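You operate a simulated robot arm through the tools that you are given. There is no shell and no other tool.

The job below is to be done with a simulated robot arm. You get a single attempt, and the scene is never put back.

Task
Empty the long pump on the grey mat through the meter's channel B.
Fine: by its own start key; its green plug in the joiner with the yellow cup and blue foot, blue tap open, zero and count first, stop the count after.

The check looks at the end state, three seconds after you hand in, the way a careful person would. Anything else that was tipped, shoved, dropped, spilled or broken makes it a failure.

Robot
A 7-joint arm with a two-finger parallel gripper, fixed in place. Base frame: the origin is at the foot of the arm, x ahead of it, y to its left, z up. Lengths are in mm, angles in rad, forces in N, time in s.
With the tool pointing down near the work surface it reaches from about 460 to 920 mm from the base axis. Its first joint turns from -2.007 to 2.007 rad. Payload 3.91 kg.
Tool frame: the origin (TCP) lies between the finger pads and is the grasp point; the fingertips stand 30 mm ahead of it; z points along the fingers, y is the line along which they close. Largest opening 110 mm; finger width 20, thickness 10; the body of the gripper, 48 by 112 mm, starts 55 mm behind the TCP.
Orientation is that of the tool frame in the base frame, as a unit quaternion [x, y, z, w]. With the fingers straight down and closing along the base's y, the tool's x points along the base's -x, its y along +y and its z along -z.

Tools
- The arm moves only by the tool drive_tool. Its argument "series" is a list of rows, each a list of 7 numbers: the shift along the tool's x, y, z in mm, then the turn, a rotation vector about the tool's x, y, z in rad, then the finger opening in mm, from 0 to 110. In form: [[tx, ty, tz, rx, ry, rz, jaw], ...]. A call has 1 to 20 rows; each row shifts and turns the commanded pose from where the row before left it, along the tool's axes as they then stand. Each row takes 0.2 s and may step no farther than 50 mm and 0.15 rad from the row before; otherwise, or with a gripper value out of range, the whole call is refused. Where a pose cannot be reached the arm comes as near as it can. A force on the tool above 40 N (or 10 N above the force at the start of the call, whichever is more), or a blocked arm, ends the call early, and 0.2 s more pass. The fingers move at their own pace (about 153 mm/s each) and stop on an object; they squeeze with about 22 N. The grip force told is the motor's: it shows also when the fingers shut on nothing. Time passes only in rows, and 0.2 s behind the last, so rows that do not move let the fingers close. It gives the time, the measured TCP pose, the force on the tool (base axes), the opening and the grip force at its end, in the units of the frame above (readings bear some noise), with the torque about the TCP (base axes, N m) and any sound that the robot's microphone picked up.
- Cameras (640 x 400 px; columns grow to the right, rows downward): "scene" is fixed at [50.2, -646.9, 1507.2]; the picture's right is [0.76, -0.66, 0.00], its down [-0.25, -0.29, -0.92] and it looks along [0.60, 0.70, -0.39] (base axes); focal length 341 px, centre (320, 200). "wrist" rides on the gripper at [72, 17, -103] in the tool frame; the picture's right is [-0.23, 0.97, 0.00], its down [-0.76, -0.18, -0.62] and it looks along [-0.61, -0.14, 0.78] (tool axes); focal length 222 px, centre (320, 200). There is no depth. A picture from a camera that has moved, and an enlarged one, comes with that camera's place and axes in the base frame and with its lens.
- get_image(camera): a new picture of that camera. It takes no simulated time.
- slide_trunk(by): slides the trunk up (or, below 0, down) by that many mm; the arm rides with it, the base frame stays. It gives what a move gives, with no picture.
- enlarge(camera, box): a new picture of the part [left, top, right, bottom] of that camera's present view, enlarged. It takes no simulated time.
- hand_in(): hands the job in; it is judged then, once.

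Nothing tells you positions but the pictures and the camera data. Unless the task says otherwise, let go and move clear before handing in.

The tools are called as a command line: name --pt "numbers of a row" for each row, then --argument value for the rest, lists and objects as JSON in quotes. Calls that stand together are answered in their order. drive_tool: Moves the arm, as the interface text tells. Its arguments: {"type":"object","properties":{"series":{"type":"array","items":{"type":"array","items":{"type":"number"}}}},"required":["series"]} The other tools are called the same way: slide_trunk (by) slides the trunk up or down; get_image (camera) takes a picture; enlarge (camera, box) takes an enlarged picture of a part of a camera's view; hand_in () hands the job in.

At the start:

```text
time_s: 0.0
position: [521.4, 189.0, 1256.8]
orientation: [0.0, 1.0, 0.0, 0.0]
ft_force: [0.4, 0.3, 0.2]
ft_torque: [-0.02, -0.04, -0.02]
opening: 110.0
gripper_force: 0.0
trunk travel left (down, up): [-825.0, 165.0]
```

scene: 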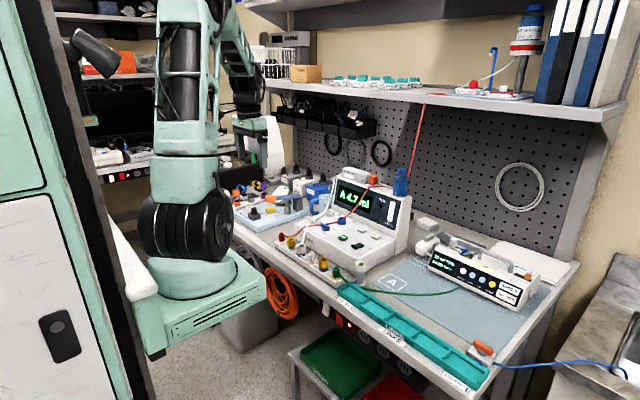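
wrist: 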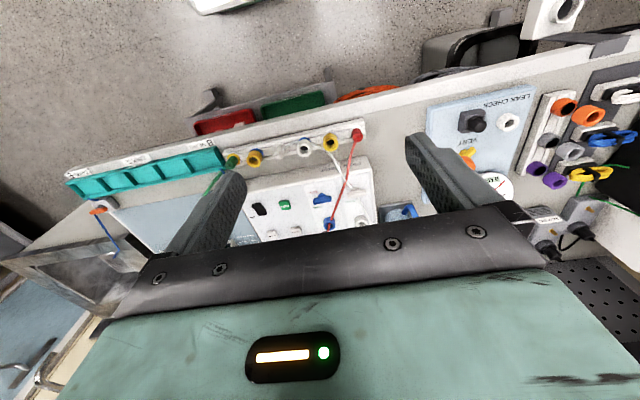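

I see a bench with a meter (display "A 4.7 ml"), a joiner strip in front with coloured sockets, and a long pump on the grey mat to the right. First I'll enlarge the views to read the details.

enlarge --camera "scene" --box '[270, 160, 430, 260]'

enlarge --camera "scene" --box '[400, 200, 560, 320]'

enlarge --camera "scene" --box '[260, 220, 420, 320]'

enlarge --camera "scene" --box '[400, 300, 560, 400]'

enlarge --camera "scene" --box '[220, 150, 340, 230]'

enlarge --camera "wrist" --box '[200, 100, 420, 250]'

```text
4.00 times, centred on (350, 210) of scene
camera zoom: at [50.2, -646.9, 1507.2], right [0.76, -0.66, 0.0], down [-0.25, -0.29, -0.92], along [0.6, 0.7, -0.39], focal length 1366 px, centre (200, 160)
```

zoom: 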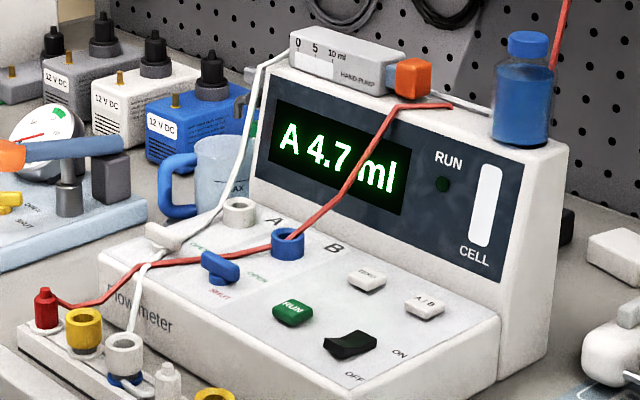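

```text
3.33 times, centred on (480, 260) of scene
camera zoom: at [50.2, -646.9, 1507.2], right [0.76, -0.66, 0.0], down [-0.25, -0.29, -0.92], along [0.6, 0.7, -0.39], focal length 1138 px, centre (-213, 0)
```

zoom: 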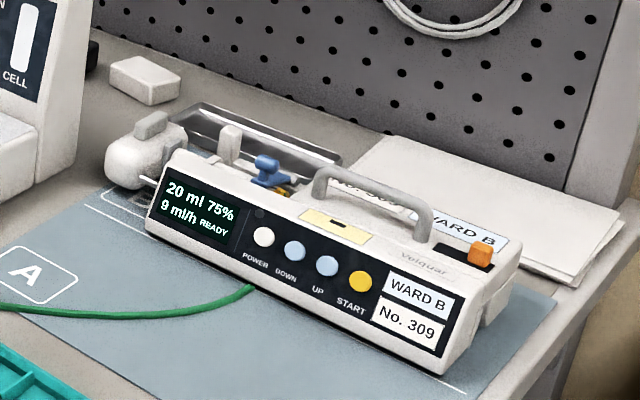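

```text
4.00 times, centred on (340, 270) of scene
camera zoom: at [50.2, -646.9, 1507.2], right [0.76, -0.66, 0.0], down [-0.25, -0.29, -0.92], along [0.6, 0.7, -0.39], focal length 1366 px, centre (240, -80)
```

zoom: 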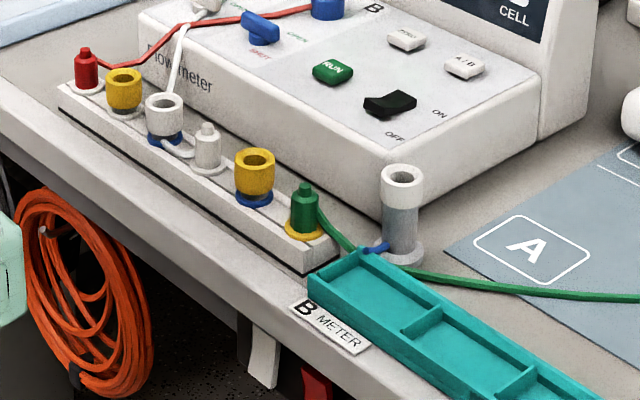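

```text
4.00 times, centred on (480, 350) of scene
camera zoom: at [50.2, -646.9, 1507.2], right [0.76, -0.66, 0.0], down [-0.25, -0.29, -0.92], along [0.6, 0.7, -0.39], focal length 1366 px, centre (-320, -400)
```

zoom: 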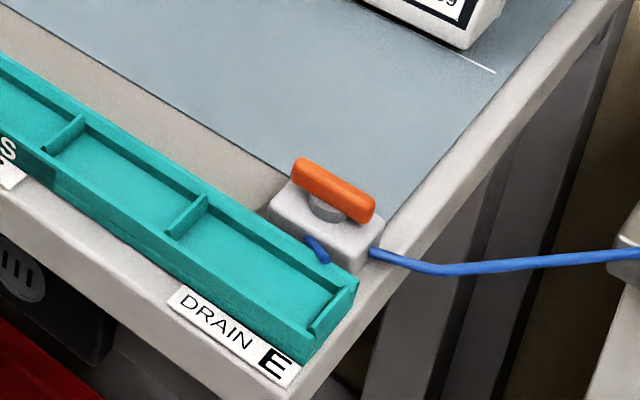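

```text
5.00 times, centred on (280, 190) of scene
camera zoom: at [50.2, -646.9, 1507.2], right [0.76, -0.66, 0.0], down [-0.25, -0.29, -0.92], along [0.6, 0.7, -0.39], focal length 1707 px, centre (520, 250)
```

zoom: 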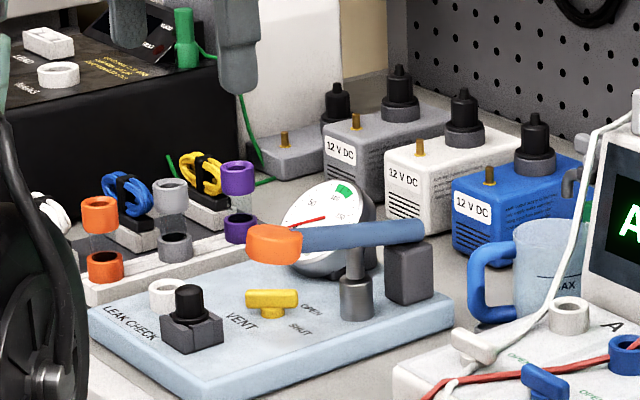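

```text
2.67 times, centred on (310, 175) of wrist
camera zoom: at [451.1, 206.6, 1359.7], right [0.23, 0.97, 0.0], down [0.76, -0.18, 0.62], along [0.61, -0.14, -0.78], focal length 592 px, centre (347, 267)
```

zoom: 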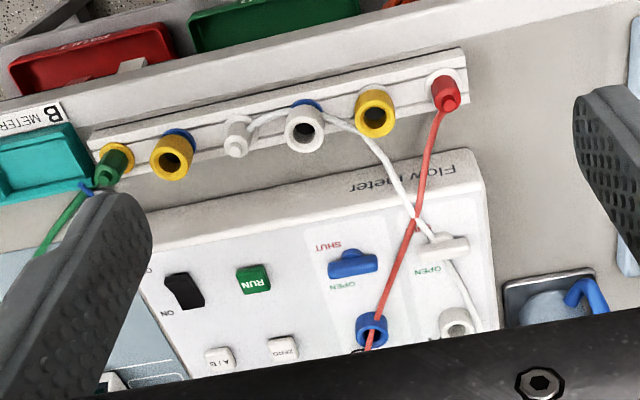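

The meter sits centre with a row of joiners in front of it, and the long pump stands on the grey mat to the right. I'll move the wrist camera over the right side at a safe height to look closer before touching anything.

drive_tool --pt "0 -45 0 0 0 0 110" --pt "0 -45 0 0 0 0 110" --pt "0 -45 0 0 0 0 110" --pt "0 -45 0 0 0 0 110" --pt "0 -45 0 0 0 0 110"

get_image --camera "wrist"

get_image --camera "scene"

```text
time_s: 1.2
position: [520.9, -35.1, 1257.3]
orientation: [-0.001, 1.0, 0.0, -0.001]
ft_force: [-0.4, -0.1, -0.1]
ft_torque: [0.01, 0.0, 0.01]
opening: 109.9
gripper_force: 0.0
trunk travel left (down, up): [-825.0, 165.0]
```

```text
taken
camera wrist: at [450.1, -18.3, 1360.8], right [0.23, 0.97, 0.0], down [0.76, -0.18, 0.62], along [0.61, -0.14, -0.78], focal length 222 px, centre (320, 200)
```

wrist: 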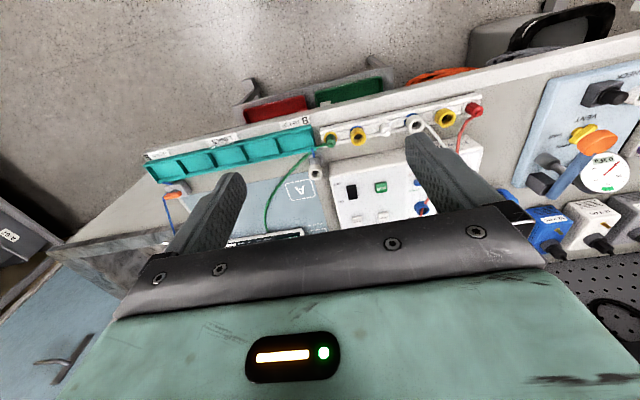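

```text
taken
```

scene: 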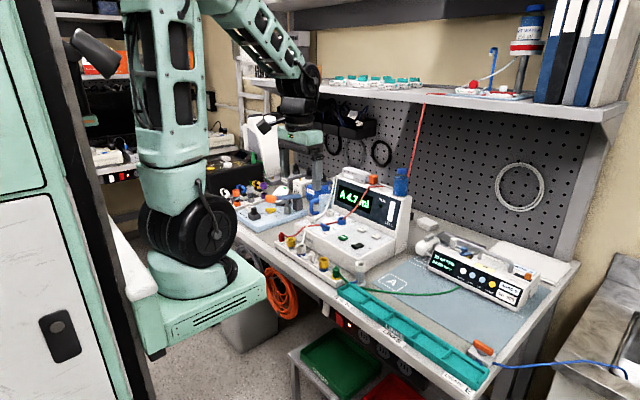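

The overhead view is useful but the gripper hides the pump; I'll move forward-right at the same height so the wrist camera looks onto the pump at about x 850, y -330.

drive_tool --pt "-20 -45 0 0 0 0 110" --pt "-20 -45 0 0 0 0 110" --pt "-20 -45 0 0 0 0 110" --pt "-20 -45 0 0 0 0 110" --pt "-20 -45 0 0 0 0 110"

get_image --camera "wrist"

```text
time_s: 2.4
position: [621.7, -263.5, 1257.3]
orientation: [0.0, 1.0, 0.001, 0.0]
ft_force: [-0.4, 0.6, 0.7]
ft_torque: [-0.03, 0.01, -0.03]
opening: 110.0
gripper_force: 0.0
trunk travel left (down, up): [-825.0, 165.0]
```

```text
taken
camera wrist: at [551.3, -247.0, 1359.7], right [0.23, 0.97, 0.0], down [0.76, -0.18, 0.62], along [0.61, -0.14, -0.78], focal length 222 px, centre (320, 200)
```

wrist: 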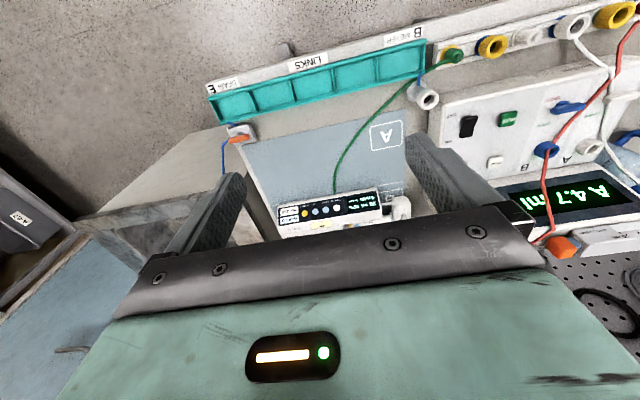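

enlarge --camera "wrist" --box '[200, 120, 440, 250]'

enlarge --camera "wrist" --box '[390, 0, 640, 160]'

enlarge --camera "wrist" --box '[200, 20, 440, 150]'

enlarge --camera "wrist" --box '[430, 80, 640, 260]'

```text
2.67 times, centred on (320, 185) of wrist
camera zoom: at [551.3, -247.0, 1359.7], right [0.23, 0.97, 0.0], down [0.76, -0.18, 0.62], along [0.61, -0.14, -0.78], focal length 592 px, centre (320, 240)
```

zoom: 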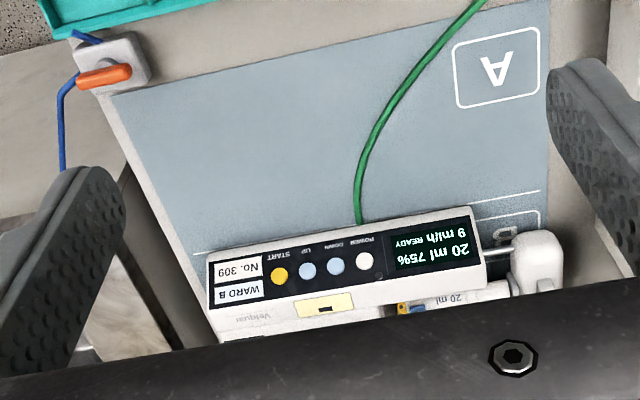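

```text
2.50 times, centred on (515, 80) of wrist
camera zoom: at [551.3, -247.0, 1359.7], right [0.23, 0.97, 0.0], down [0.76, -0.18, 0.62], along [0.61, -0.14, -0.78], focal length 555 px, centre (-168, 500)
```

zoom: 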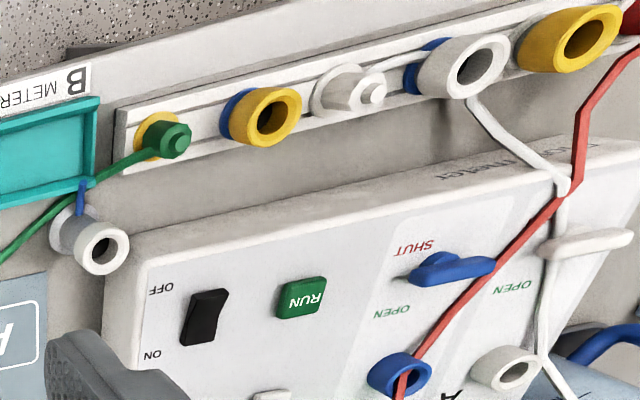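

```text
2.67 times, centred on (320, 85) of wrist
camera zoom: at [551.3, -247.0, 1359.7], right [0.23, 0.97, 0.0], down [0.76, -0.18, 0.62], along [0.61, -0.14, -0.78], focal length 592 px, centre (320, 507)
```

zoom: 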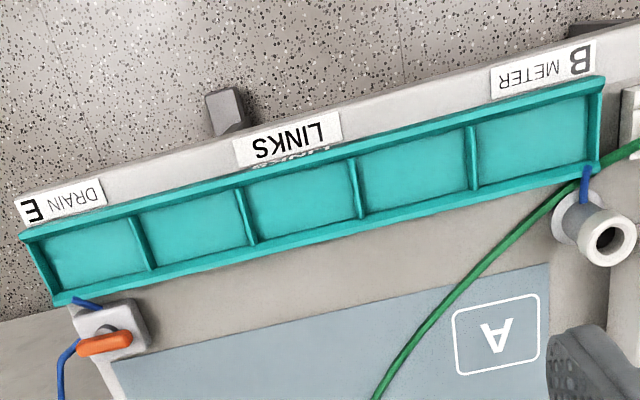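

```text
2.22 times, centred on (535, 170) of wrist
camera zoom: at [551.3, -247.0, 1359.7], right [0.23, 0.97, 0.0], down [0.76, -0.18, 0.62], along [0.61, -0.14, -0.78], focal length 494 px, centre (-158, 267)
```

zoom: 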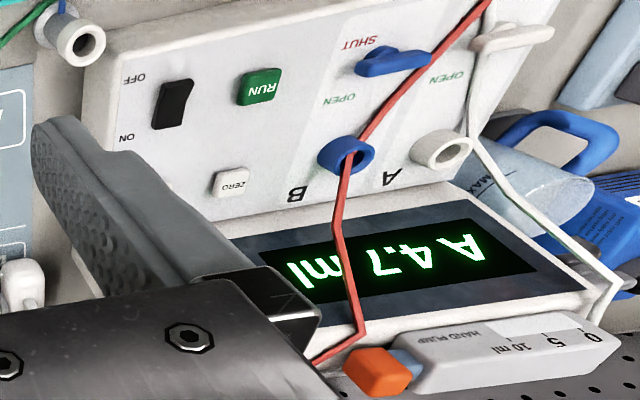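

I take the joiner strip to hold (right to left): green plug parked in a yellow-footed spot, an empty yellow cup with blue foot, a parked white plug, a white cup with blue foot, another yellow cup, and the red plug. I'll move the camera further over the pump to see its syringe side.

drive_tool --pt "-40 -8 10 0 0 0 110" --pt "-40 -8 10 0 0 0 110" --pt "-40 -8 10 0 0 0 110" --pt "-40 -8 10 0 0 0 110" --pt "-20 -8 10 0 0 0 110"

get_image --camera "wrist"

get_image --camera "scene"

```text
time_s: 3.6
position: [799.2, -298.2, 1208.4]
orientation: [0.001, 1.0, 0.0, 0.0]
ft_force: [-0.7, 1.2, 0.8]
ft_torque: [0.02, -0.02, 0.01]
opening: 109.9
gripper_force: 0.0
trunk travel left (down, up): [-825.0, 165.0]
```

```text
taken
camera wrist: at [730.0, -281.2, 1310.8], right [0.23, 0.97, 0.0], down [0.76, -0.18, 0.62], along [0.61, -0.14, -0.78], focal length 222 px, centre (320, 200)
```

wrist: 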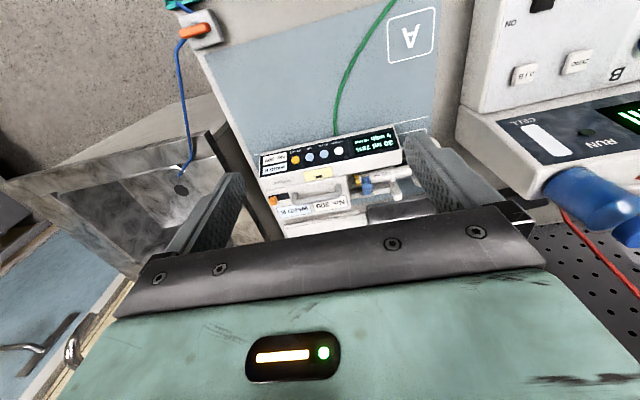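

```text
taken
```

scene: 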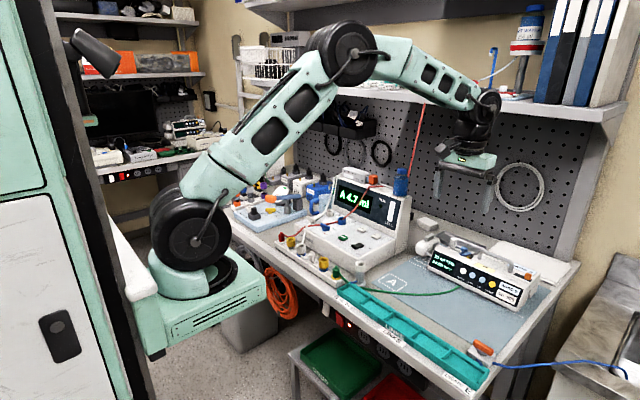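

enlarge --camera "wrist" --box '[240, 110, 440, 235]'

enlarge --camera "wrist" --box '[440, 0, 640, 125]'

enlarge --camera "scene" --box '[420, 210, 500, 270]'

enlarge --camera "scene" --box '[280, 230, 360, 280]'

```text
3.20 times, centred on (340, 172) of wrist
camera zoom: at [730.0, -281.2, 1310.8], right [0.23, 0.97, 0.0], down [0.76, -0.18, 0.62], along [0.61, -0.14, -0.78], focal length 711 px, centre (256, 288)
```

zoom: 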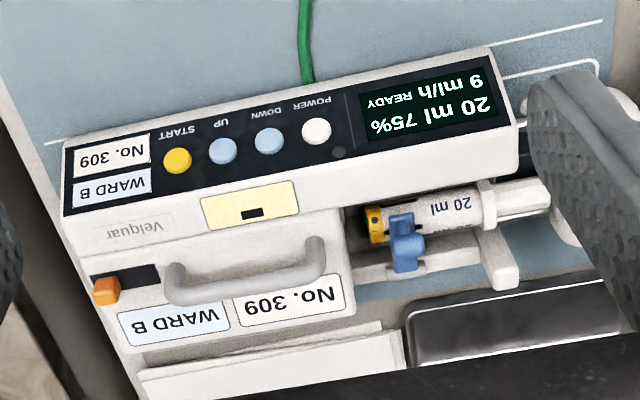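

```text
3.20 times, centred on (540, 62) of wrist
camera zoom: at [730.0, -281.2, 1310.8], right [0.23, 0.97, 0.0], down [0.76, -0.18, 0.62], along [0.61, -0.14, -0.78], focal length 711 px, centre (-384, 640)
```

zoom: 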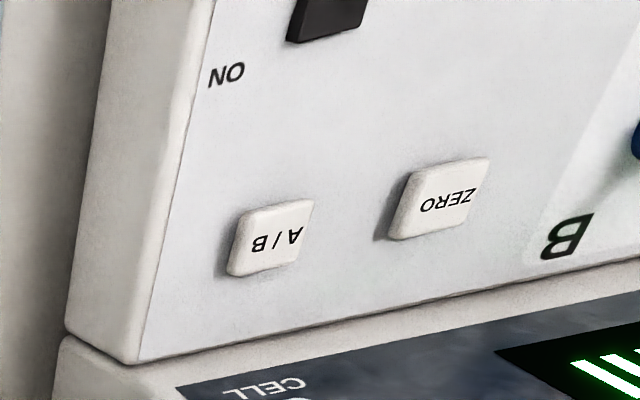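

```text
6.67 times, centred on (460, 240) of scene
camera zoom: at [50.2, -646.9, 1507.2], right [0.76, -0.66, 0.0], down [-0.25, -0.29, -0.92], along [0.6, 0.7, -0.39], focal length 2276 px, centre (-613, -67)
```

zoom: 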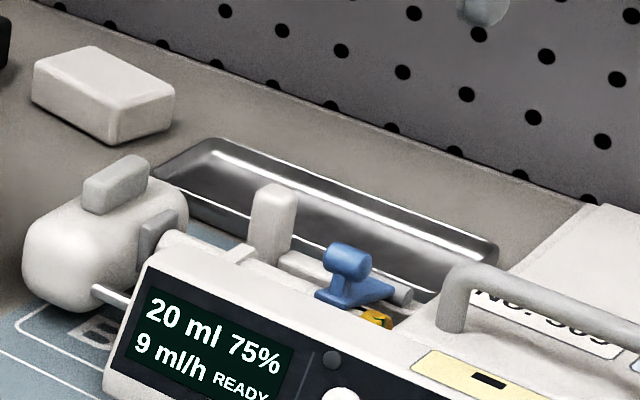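

```text
8.00 times, centred on (320, 255) of scene
camera zoom: at [50.2, -646.9, 1507.2], right [0.76, -0.66, 0.0], down [-0.25, -0.29, -0.92], along [0.6, 0.7, -0.39], focal length 2731 px, centre (320, -240)
```

zoom: 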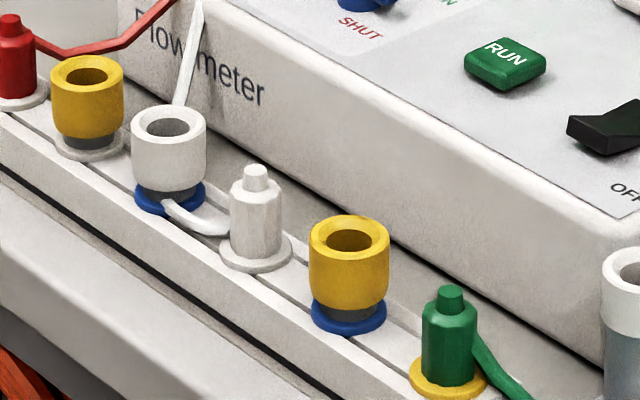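

The pump's syringe side and the meter's keys (RUN, ZERO, A/B, power rocker) are clear now. Next I'll pull back toward the strip and look at the joiners and taps from closer.

drive_tool --pt "45 10 0 0 0 0 110" --pt "45 20 0 0 0 0 110" --pt "45 45 0 0 0 0 110" --pt "25 45 0 0 0 0 110" --pt "0 48 0 0 0 0 110" --pt "0 48 0 0 0 0 110" --pt "0 48 10 0 0 0 110" --pt "0 48 20 0 0 0 110" --pt "0 0 20 0 0 0 110"

get_image --camera "wrist"

```text
refused: row 3 steps farther than a row can; nothing moved
```

```text
taken
camera wrist: at [730.0, -281.2, 1310.8], right [0.23, 0.97, 0.0], down [0.76, -0.18, 0.62], along [0.61, -0.14, -0.78], focal length 222 px, centre (320, 200)
```

wrist: 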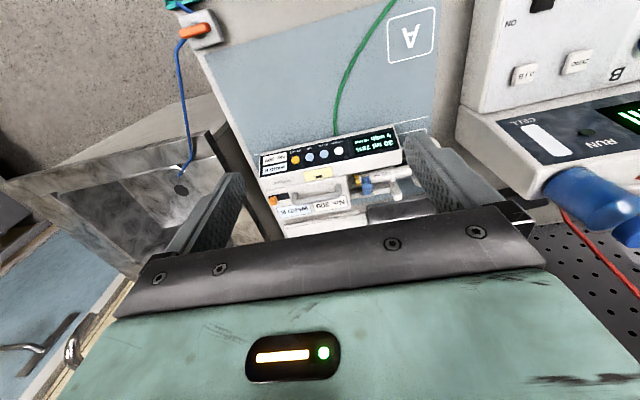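

The call was refused because one row exceeded 50 mm; the arm hasn't moved. I'll resend with smaller steps, pulling back toward the strip.

drive_tool --pt "45 10 0 0 0 0 110" --pt "45 20 0 0 0 0 110" --pt "35 35 0 0 0 0 110" --pt "35 35 0 0 0 0 110" --pt "0 48 0 0 0 0 110" --pt "0 48 0 0 0 0 110" --pt "0 48 10 0 0 0 110" --pt "0 45 20 0 0 0 110" --pt "0 20 20 0 0 0 110"

get_image --camera "wrist"

```text
time_s: 5.6
position: [640.2, 10.1, 1154.6]
orientation: [0.001, 1.0, 0.0, 0.0]
ft_force: [-0.3, 0.3, 0.9]
ft_torque: [-0.01, 0.0, -0.01]
opening: 110.0
gripper_force: 0.0
trunk travel left (down, up): [-825.0, 165.0]
```

```text
taken
camera wrist: at [570.1, 26.3, 1257.9], right [0.23, 0.97, 0.0], down [0.76, -0.18, 0.62], along [0.61, -0.14, -0.78], focal length 222 px, centre (320, 200)
```

wrist: 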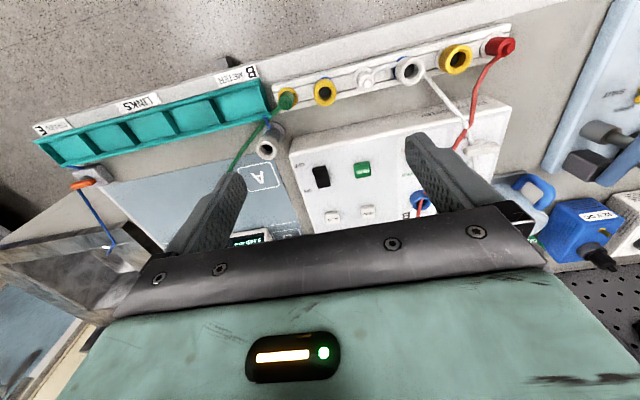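

enlarge --camera "wrist" --box '[260, 20, 420, 120]'

enlarge --camera "wrist" --box '[380, 20, 540, 120]'

enlarge --camera "wrist" --box '[280, 110, 440, 235]'

enlarge --camera "scene" --box '[310, 200, 410, 262]'

```text
4.00 times, centred on (340, 70) of wrist
camera zoom: at [570.1, 26.3, 1257.9], right [0.23, 0.97, 0.0], down [0.76, -0.18, 0.62], along [0.61, -0.14, -0.78], focal length 888 px, centre (240, 720)
```

zoom: 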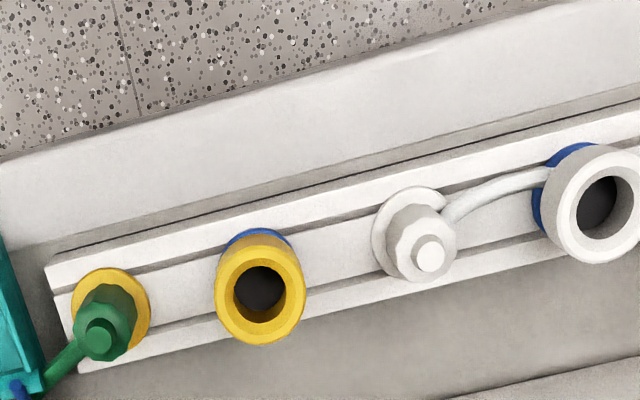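

```text
4.00 times, centred on (460, 70) of wrist
camera zoom: at [570.1, 26.3, 1257.9], right [0.23, 0.97, 0.0], down [0.76, -0.18, 0.62], along [0.61, -0.14, -0.78], focal length 888 px, centre (-240, 720)
```

zoom: 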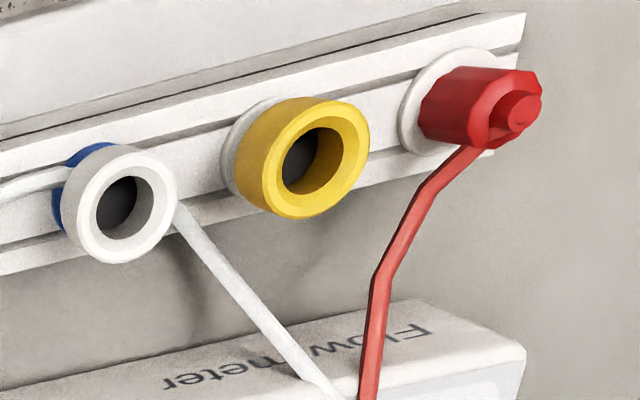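

```text
3.20 times, centred on (360, 172) of wrist
camera zoom: at [570.1, 26.3, 1257.9], right [0.23, 0.97, 0.0], down [0.76, -0.18, 0.62], along [0.61, -0.14, -0.78], focal length 711 px, centre (192, 288)
```

zoom: 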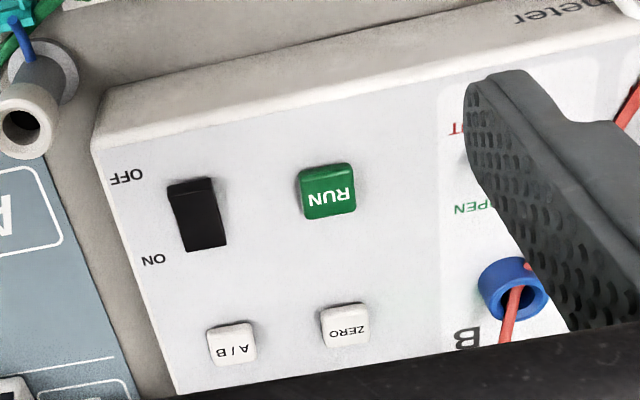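

```text
6.40 times, centred on (360, 231) of scene
camera zoom: at [50.2, -646.9, 1507.2], right [0.76, -0.66, 0.0], down [-0.25, -0.29, -0.92], along [0.6, 0.7, -0.39], focal length 2185 px, centre (64, 2)
```

zoom: 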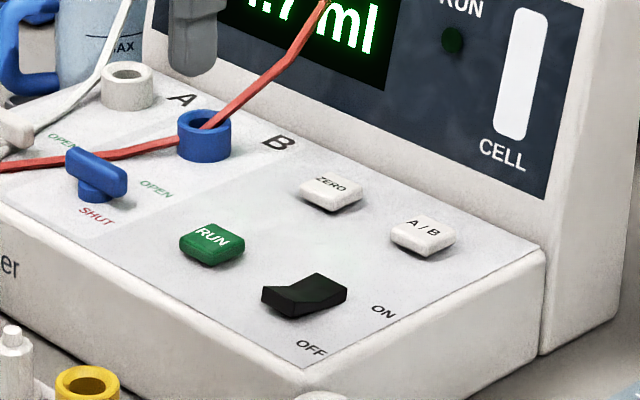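

Now I have a clearer picture of the joiner row: green plug (parked, yellow seat) at the right end, and the empty yellow cup with blue foot right next to it. I'll look at the blue tap (near x 754, y 139, z 960) from above, staying well clear of the red and white lines.

drive_tool --pt "-10 35 5 0 0 0 110" --pt "-10 35 10 0 0 0 110" --pt "-15 35 20 0 0 0 110" --pt "-16 34 30 0 0 0 110"

get_image --camera "wrist"

enlarge --camera "wrist" --box '[240, 90, 420, 215]'

```text
time_s: 6.6
position: [695.4, 145.4, 1091.7]
orientation: [0.0, 1.0, 0.0, 0.0]
ft_force: [0.0, -0.6, 1.0]
ft_torque: [0.04, -0.06, -0.01]
opening: 110.1
gripper_force: 0.0
trunk travel left (down, up): [-825.0, 165.0]
```

```text
taken
camera wrist: at [624.1, 162.9, 1195.0], right [0.23, 0.97, 0.0], down [0.76, -0.18, 0.62], along [0.61, -0.14, -0.78], focal length 222 px, centre (320, 200)
```

wrist: 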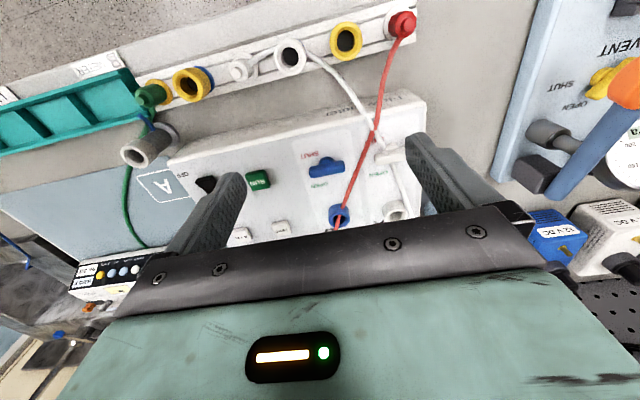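

```text
3.20 times, centred on (330, 152) of wrist
camera zoom: at [624.1, 162.9, 1195.0], right [0.23, 0.97, 0.0], down [0.76, -0.18, 0.62], along [0.61, -0.14, -0.78], focal length 711 px, centre (288, 352)
```

zoom: 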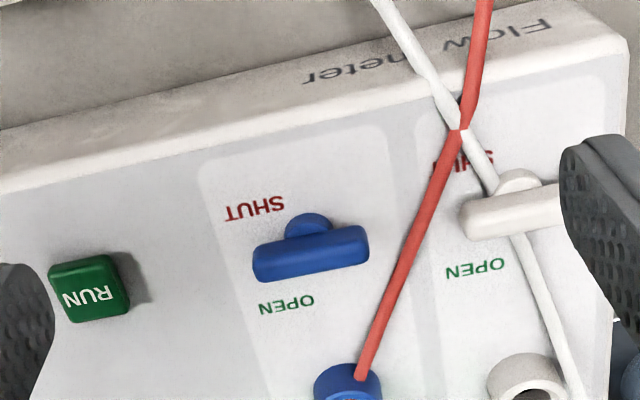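

The blue tap's bar lies across (SHUT position) with OPEN toward the rear, and the display is on channel A. I locate the green plug at about (641, -39, top z 940) and the yellow cup with blue foot at (641, 16). I'll go above the plug and turn the gripper so it closes along x.

drive_tool --pt "11 -37 0 0 0 0 110" --pt "11 -37 5 0 0 0 110" --pt "11 -37 5 0 0 0 110" --pt "11 -37 5 0 0 0 110" --pt "10 -36 5 0 0 0 110" --pt "0 0 0 0 0 0.1428 110" --pt "0 0 0 0 0 0.1428 110" --pt "0 0 0 0 0 0.1428 110" --pt "0 0 0 0 0 0.1428 110" --pt "0 0 0 0 0 0.1428 110" --pt "0 0 0 0 0 0.1428 110" --pt "0 0 0 0 0 0.1428 110" --pt "0 0 0 0 0 0.1428 110" --pt "0 0 0 0 0 0.1428 110" --pt "0 0 0 0 0 0.1428 110" --pt "0 0 0 0 0 0.1428 110"

get_image --camera "wrist"

get_image --camera "scene"

```text
time_s: 10.0
position: [637.9, -37.5, 1071.0]
orientation: [0.707, 0.707, 0.0, 0.0]
ft_force: [-0.8, 1.2, -0.3]
ft_torque: [0.02, 0.02, -0.03]
opening: 109.9
gripper_force: 0.0
trunk travel left (down, up): [-825.0, 165.0]
```

```text
taken
camera wrist: at [657.1, 35.7, 1174.1], right [0.97, -0.23, 0.0], down [-0.18, -0.76, 0.62], along [-0.14, -0.61, -0.78], focal length 222 px, centre (320, 200)
```

wrist: 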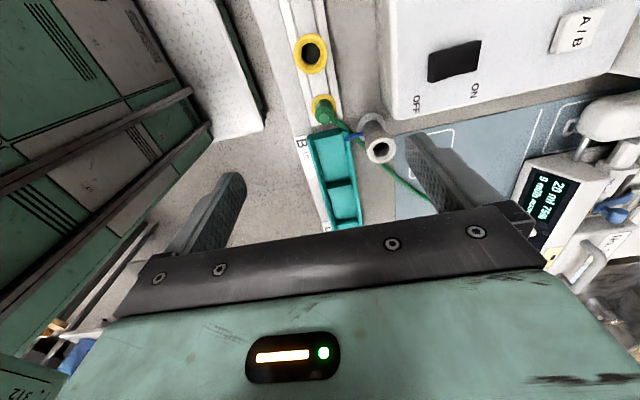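

```text
taken
```

scene: 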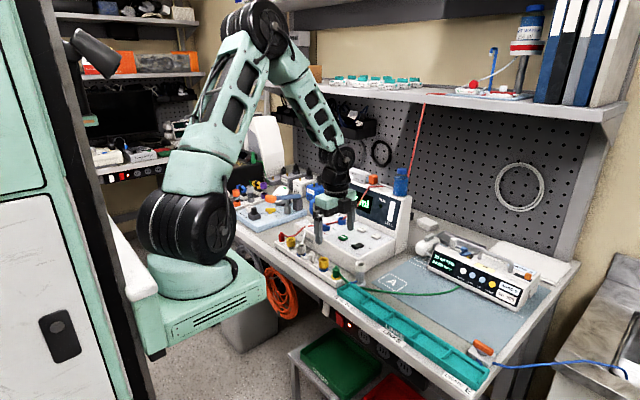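

enlarge --camera "wrist" --box '[270, 30, 430, 170]'

enlarge --camera "wrist" --box '[480, 60, 640, 260]'

```text
2.86 times, centred on (350, 100) of wrist
camera zoom: at [657.1, 35.7, 1174.1], right [0.97, -0.23, 0.0], down [-0.18, -0.76, 0.62], along [-0.14, -0.61, -0.78], focal length 635 px, centre (234, 486)
```

zoom: 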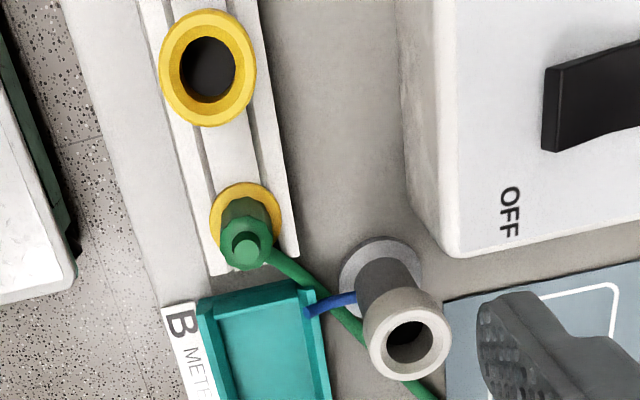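

```text
2.00 times, centred on (560, 160) of wrist
camera zoom: at [657.1, 35.7, 1174.1], right [0.97, -0.23, 0.0], down [-0.18, -0.76, 0.62], along [-0.14, -0.61, -0.78], focal length 444 px, centre (-160, 280)
```

zoom: 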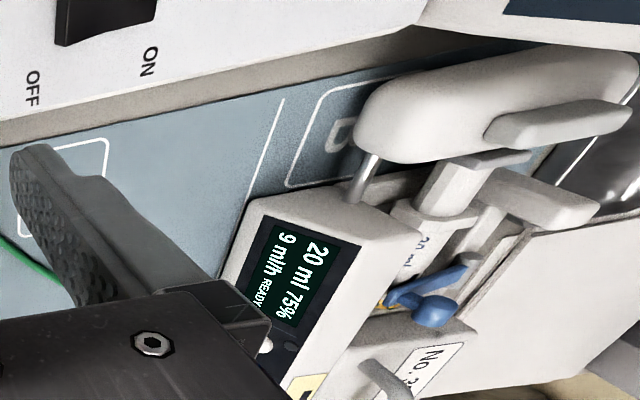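

The green plug is at about (642.5, -38.6) with its cap top near z 941, the strip surface near z 900, and the line leaving toward -y. I'll descend part-way with a 50 mm opening and recheck the alignment.

drive_tool --pt "0 2 25 0 0 0 80" --pt "-1 2 25 0 0 0 50" --pt "0 0 25 0 0 0 50" --pt "0 0 0 0 0 0 50"

get_image --camera "wrist"

enlarge --camera "scene" --box '[290, 200, 390, 290]'

```text
time_s: 11.0
position: [642.0, -38.5, 996.8]
orientation: [0.708, 0.707, 0.0, 0.0]
ft_force: [-0.4, -0.4, 0.0]
ft_torque: [0.01, 0.0, -0.02]
opening: 50.1
gripper_force: 0.0
trunk travel left (down, up): [-825.0, 165.0]
```

```text
taken
camera wrist: at [661.2, 34.0, 1100.7], right [0.97, -0.23, 0.0], down [-0.18, -0.76, 0.62], along [-0.14, -0.61, -0.78], focal length 222 px, centre (320, 200)
```

wrist: 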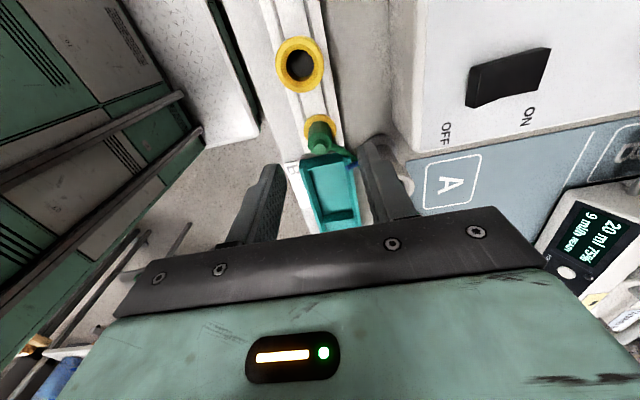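

```text
4.44 times, centred on (340, 245) of scene
camera zoom: at [50.2, -646.9, 1507.2], right [0.76, -0.66, 0.0], down [-0.25, -0.29, -0.92], along [0.6, 0.7, -0.39], focal length 1518 px, centre (231, 0)
```

zoom: 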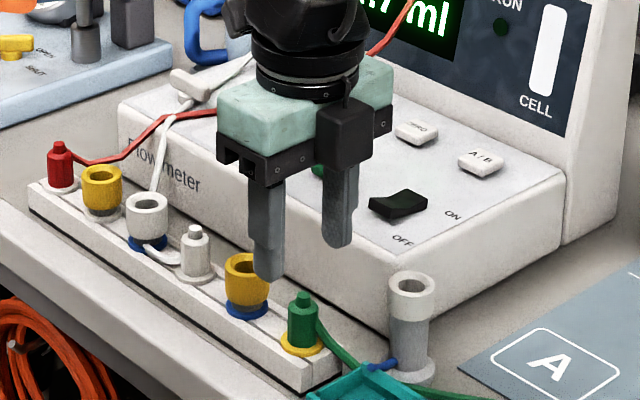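

enlarge --camera "wrist" --box '[240, 30, 420, 240]'

```text
1.90 times, centred on (330, 135) of wrist
camera zoom: at [661.2, 34.0, 1100.7], right [0.97, -0.23, 0.0], down [-0.18, -0.76, 0.62], along [-0.14, -0.61, -0.78], focal length 423 px, centre (301, 324)
```

zoom: 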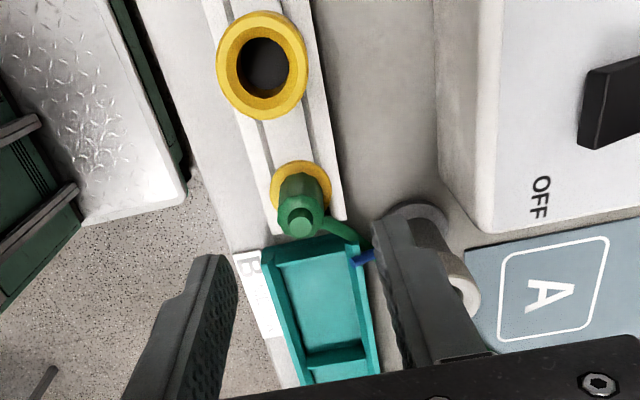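

The tool-frame check shows the plug within 1 mm of the gripper's centre line. I'll descend to TCP z about 941 (fingertips ~911, above the strip) and close on the green plug.

drive_tool --pt "0.9 -0.9 20 0 0 0 50" --pt "0 0 20 0 0 0 50" --pt "0 0 16 0 0 0 50" --pt "0 0 0 0 0 0 50"

enlarge --camera "wrist" --box '[240, 30, 420, 240]'

enlarge --camera "scene" --box '[290, 220, 370, 290]'

```text
time_s: 12.0
position: [641.0, -35.5, 941.7]
orientation: [0.707, 0.707, 0.0, 0.0]
ft_force: [-0.2, 0.2, 0.1]
ft_torque: [-0.02, 0.01, 0.0]
opening: 49.9
gripper_force: 0.1
trunk travel left (down, up): [-825.0, 165.0]
```

```text
1.90 times, centred on (330, 135) of wrist
camera zoom: at [660.4, 35.4, 1043.8], right [0.97, -0.23, 0.0], down [-0.18, -0.76, 0.62], along [-0.14, -0.61, -0.78], focal length 423 px, centre (301, 324)
```

zoom: 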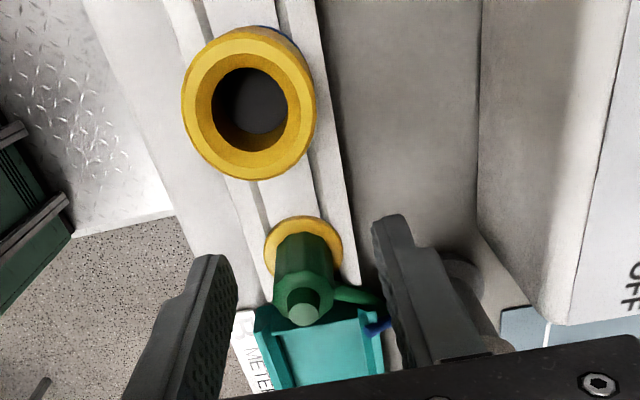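

```text
5.71 times, centred on (330, 255) of scene
camera zoom: at [50.2, -646.9, 1507.2], right [0.76, -0.66, 0.0], down [-0.25, -0.29, -0.92], along [0.6, 0.7, -0.39], focal length 1951 px, centre (263, -114)
```

zoom: 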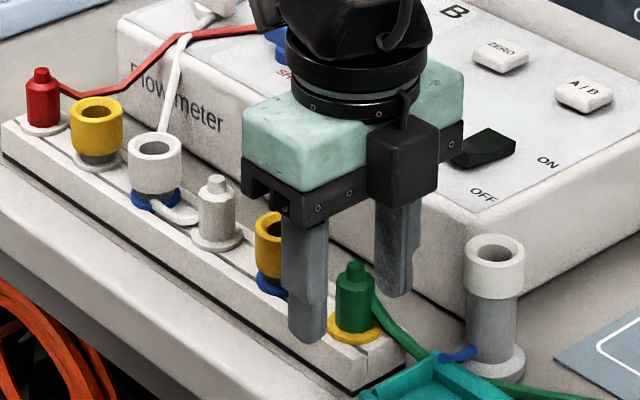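

Plug is centred between the fingers to about 2 mm. I'll nudge 1.5 mm and close on it.

drive_tool --pt "-1.5 0.3 0 0 0 0 50" --pt "0 0 0 0 0 0 0" --pt "0 0 0 0 0 0 0" --pt "0 0 0 0 0 0 0"

enlarge --camera "wrist" --box '[240, 30, 420, 240]'

```text
time_s: 13.0
position: [642.2, -38.3, 940.3]
orientation: [0.707, 0.707, 0.0, -0.001]
ft_force: [0.5, 0.1, -1.2]
ft_torque: [0.01, 0.0, -0.04]
opening: 17.4
gripper_force: 22.7
trunk travel left (down, up): [-825.0, 165.0]
```

```text
1.90 times, centred on (330, 135) of wrist
camera zoom: at [661.1, 33.8, 1044.2], right [0.97, -0.23, 0.0], down [-0.18, -0.76, 0.62], along [-0.14, -0.61, -0.78], focal length 423 px, centre (301, 324)
```

zoom: 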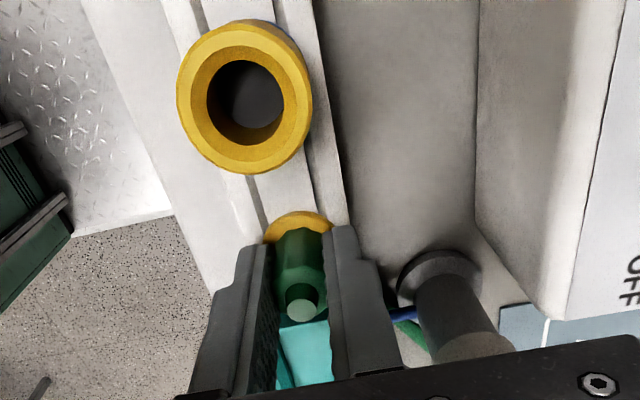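

The plug is gripped at 17.4 mm. I'll lift it slowly and check force and picture.

drive_tool --pt "0 0 -5 0 0 0 0" --pt "0 0 -5 0 0 0 0" --pt "0 0 -10 0 0 0 0" --pt "0 0 -10 0 0 0 0"

enlarge --camera "scene" --box '[290, 220, 370, 290]'

enlarge --camera "wrist" --box '[240, 30, 420, 240]'

```text
time_s: 14.0
position: [641.7, -36.5, 970.3]
orientation: [0.708, 0.707, 0.0, 0.0]
ft_force: [0.0, 0.3, -0.2]
ft_torque: [-0.01, 0.01, -0.01]
opening: 17.1
gripper_force: 22.2
trunk travel left (down, up): [-825.0, 165.0]
```

```text
5.71 times, centred on (330, 255) of scene
camera zoom: at [50.2, -646.9, 1507.2], right [0.76, -0.66, 0.0], down [-0.25, -0.29, -0.92], along [0.6, 0.7, -0.39], focal length 1951 px, centre (263, -114)
```

zoom: 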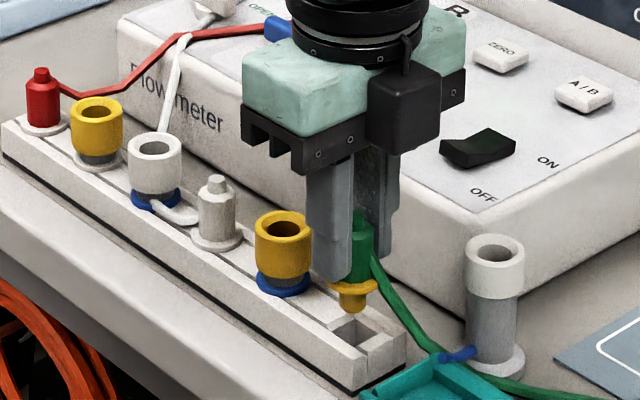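

```text
1.90 times, centred on (330, 135) of wrist
camera zoom: at [660.7, 35.7, 1073.4], right [0.97, -0.23, 0.0], down [-0.18, -0.76, 0.62], along [-0.14, -0.61, -0.78], focal length 423 px, centre (301, 324)
```

zoom: 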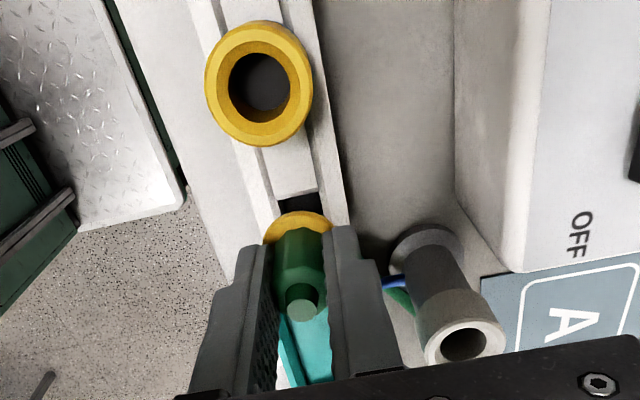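

Now I see the plug has a yellow collar and spigot and sat in a square notch: the strip is a rack, and the "joiner" is a loose adapter — its yellow cup takes the green plug's yellow spigot, and its blue foot fits the meter's blue channel B cup. So I'll put the plug back in its notch, fit the joiner into the blue B cup first, then the plug into the joiner.

drive_tool --pt "0 0 10 0 0 0 0" --pt "0 0 10 0 0 0 0" --pt "0 0 5 0 0 0 0" --pt "0 0 4 0 0 0 0" --pt "0 0 0 0 0 0 0"

enlarge --camera "scene" --box '[290, 220, 370, 290]'

```text
time_s: 15.2
position: [641.5, -38.1, 941.4]
orientation: [0.707, 0.707, 0.0, 0.0]
ft_force: [0.1, 0.1, 0.1]
ft_torque: [0.02, -0.01, -0.01]
opening: 17.3
gripper_force: 21.9
trunk travel left (down, up): [-825.0, 165.0]
```

```text
5.71 times, centred on (330, 255) of scene
camera zoom: at [50.2, -646.9, 1507.2], right [0.76, -0.66, 0.0], down [-0.25, -0.29, -0.92], along [0.6, 0.7, -0.39], focal length 1951 px, centre (263, -114)
```

zoom: 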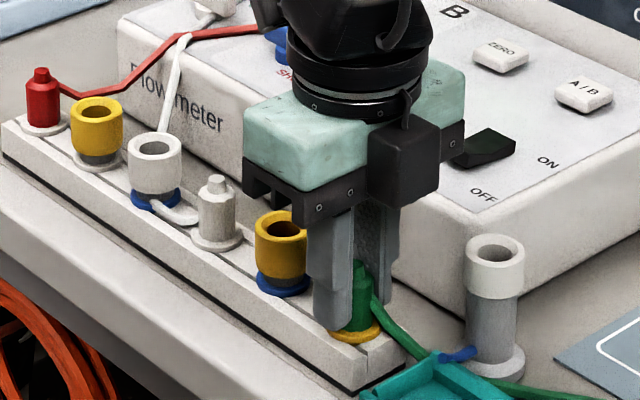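

The plug is back in its notch. I'll lower the last millimetre, open, and rise clear.

drive_tool --pt "0 0 1 0 0 0 0" --pt "0 0 0 0 0 0 40" --pt "0 0 0 0 0 0 50" --pt "0 0 -20 0 0 0 50" --pt "0 0 -35 0 0 0 50" --pt "0 0 -35 0 0 0 110"

enlarge --camera "scene" --box '[290, 220, 370, 290]'

enlarge --camera "wrist" --box '[240, 30, 420, 240]'

```text
time_s: 16.6
position: [642.1, -36.9, 1029.7]
orientation: [0.707, 0.707, 0.0, 0.0]
ft_force: [-0.4, 0.9, -0.6]
ft_torque: [0.0, 0.02, -0.02]
opening: 110.2
gripper_force: 0.0
trunk travel left (down, up): [-825.0, 165.0]
```

```text
5.71 times, centred on (330, 255) of scene
camera zoom: at [50.2, -646.9, 1507.2], right [0.76, -0.66, 0.0], down [-0.25, -0.29, -0.92], along [0.6, 0.7, -0.39], focal length 1951 px, centre (263, -114)
```

zoom: 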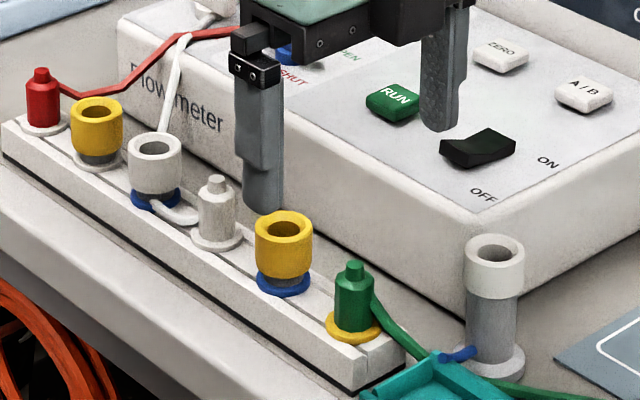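

```text
1.90 times, centred on (330, 135) of wrist
camera zoom: at [660.3, 35.1, 1132.5], right [0.97, -0.23, 0.0], down [-0.18, -0.76, 0.62], along [-0.14, -0.61, -0.78], focal length 423 px, centre (301, 324)
```

zoom: 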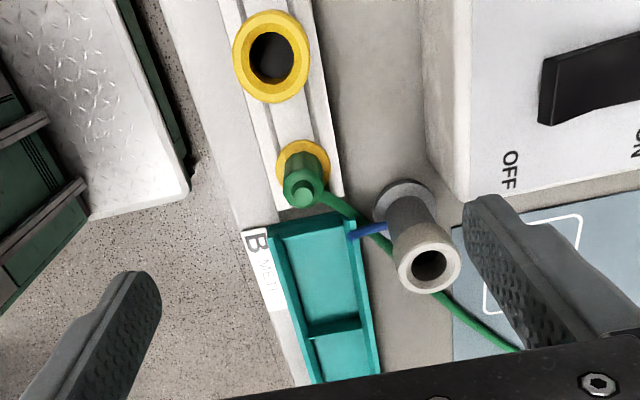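

The plug is back exactly as it was. Now I'll rotate the gripper back to nominal and look closely at the blue B cup (I estimate (832, 134, z 971)) and how the red line lies there.

drive_tool --pt "0 0 -20 0 0 -0.1428 110" --pt "0 0 -20 0 0 -0.1428 110" --pt "0 0 -10 0 0 -0.1428 110" --pt "0 0 0 0 0 -0.1428 110" --pt "0 0 0 0 0 -0.1428 110" --pt "0 0 0 0 0 -0.1428 110" --pt "0 0 0 0 0 -0.1428 110" --pt "0 0 0 0 0 -0.1428 110" --pt "0 0 0 0 0 -0.1428 110" --pt "0 0 0 0 0 -0.1428 110" --pt "0 0 0 0 0 -0.1428 110" --pt "-25 40 0 0 0 0 110" --pt "-25 40 0 0 0 0 110" --pt "-30 40 0 0 0 0 110" --pt "-30 40 0 0 0 0 110" --pt "-35 15 0 0 0 0 110"

get_image --camera "wrist"

enlarge --camera "wrist" --box '[240, 100, 410, 215]'

get_image --camera "scene"

```text
time_s: 20.0
position: [789.5, 139.6, 1082.1]
orientation: [-0.001, 1.0, 0.001, 0.0]
ft_force: [-0.2, 0.6, 0.7]
ft_torque: [0.03, -0.04, -0.03]
opening: 109.9
gripper_force: 0.0
trunk travel left (down, up): [-825.0, 165.0]
```

```text
taken
camera wrist: at [717.9, 156.5, 1185.1], right [0.23, 0.97, 0.0], down [0.76, -0.18, 0.62], along [0.61, -0.14, -0.78], focal length 222 px, centre (320, 200)
```

wrist: 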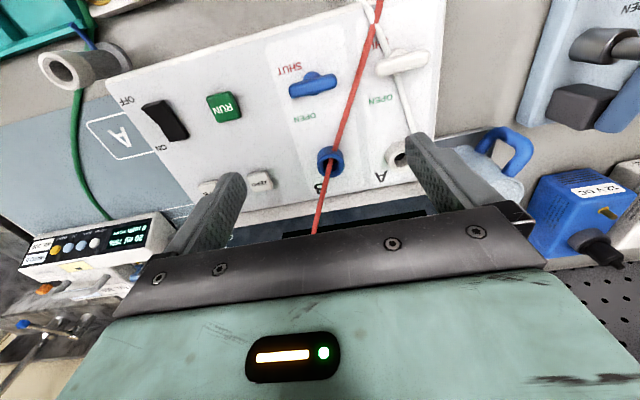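

```text
3.48 times, centred on (325, 158) of wrist
camera zoom: at [717.9, 156.5, 1185.1], right [0.23, 0.97, 0.0], down [0.76, -0.18, 0.62], along [0.61, -0.14, -0.78], focal length 773 px, centre (303, 348)
```

zoom: 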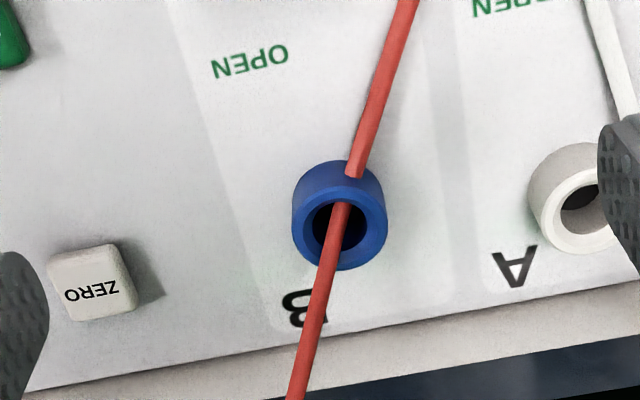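

```text
taken
```

scene: 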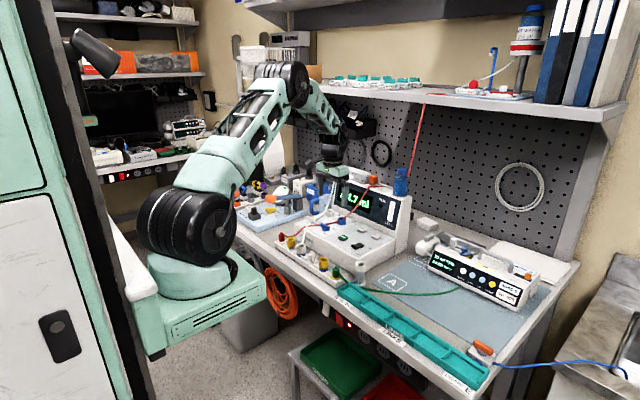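

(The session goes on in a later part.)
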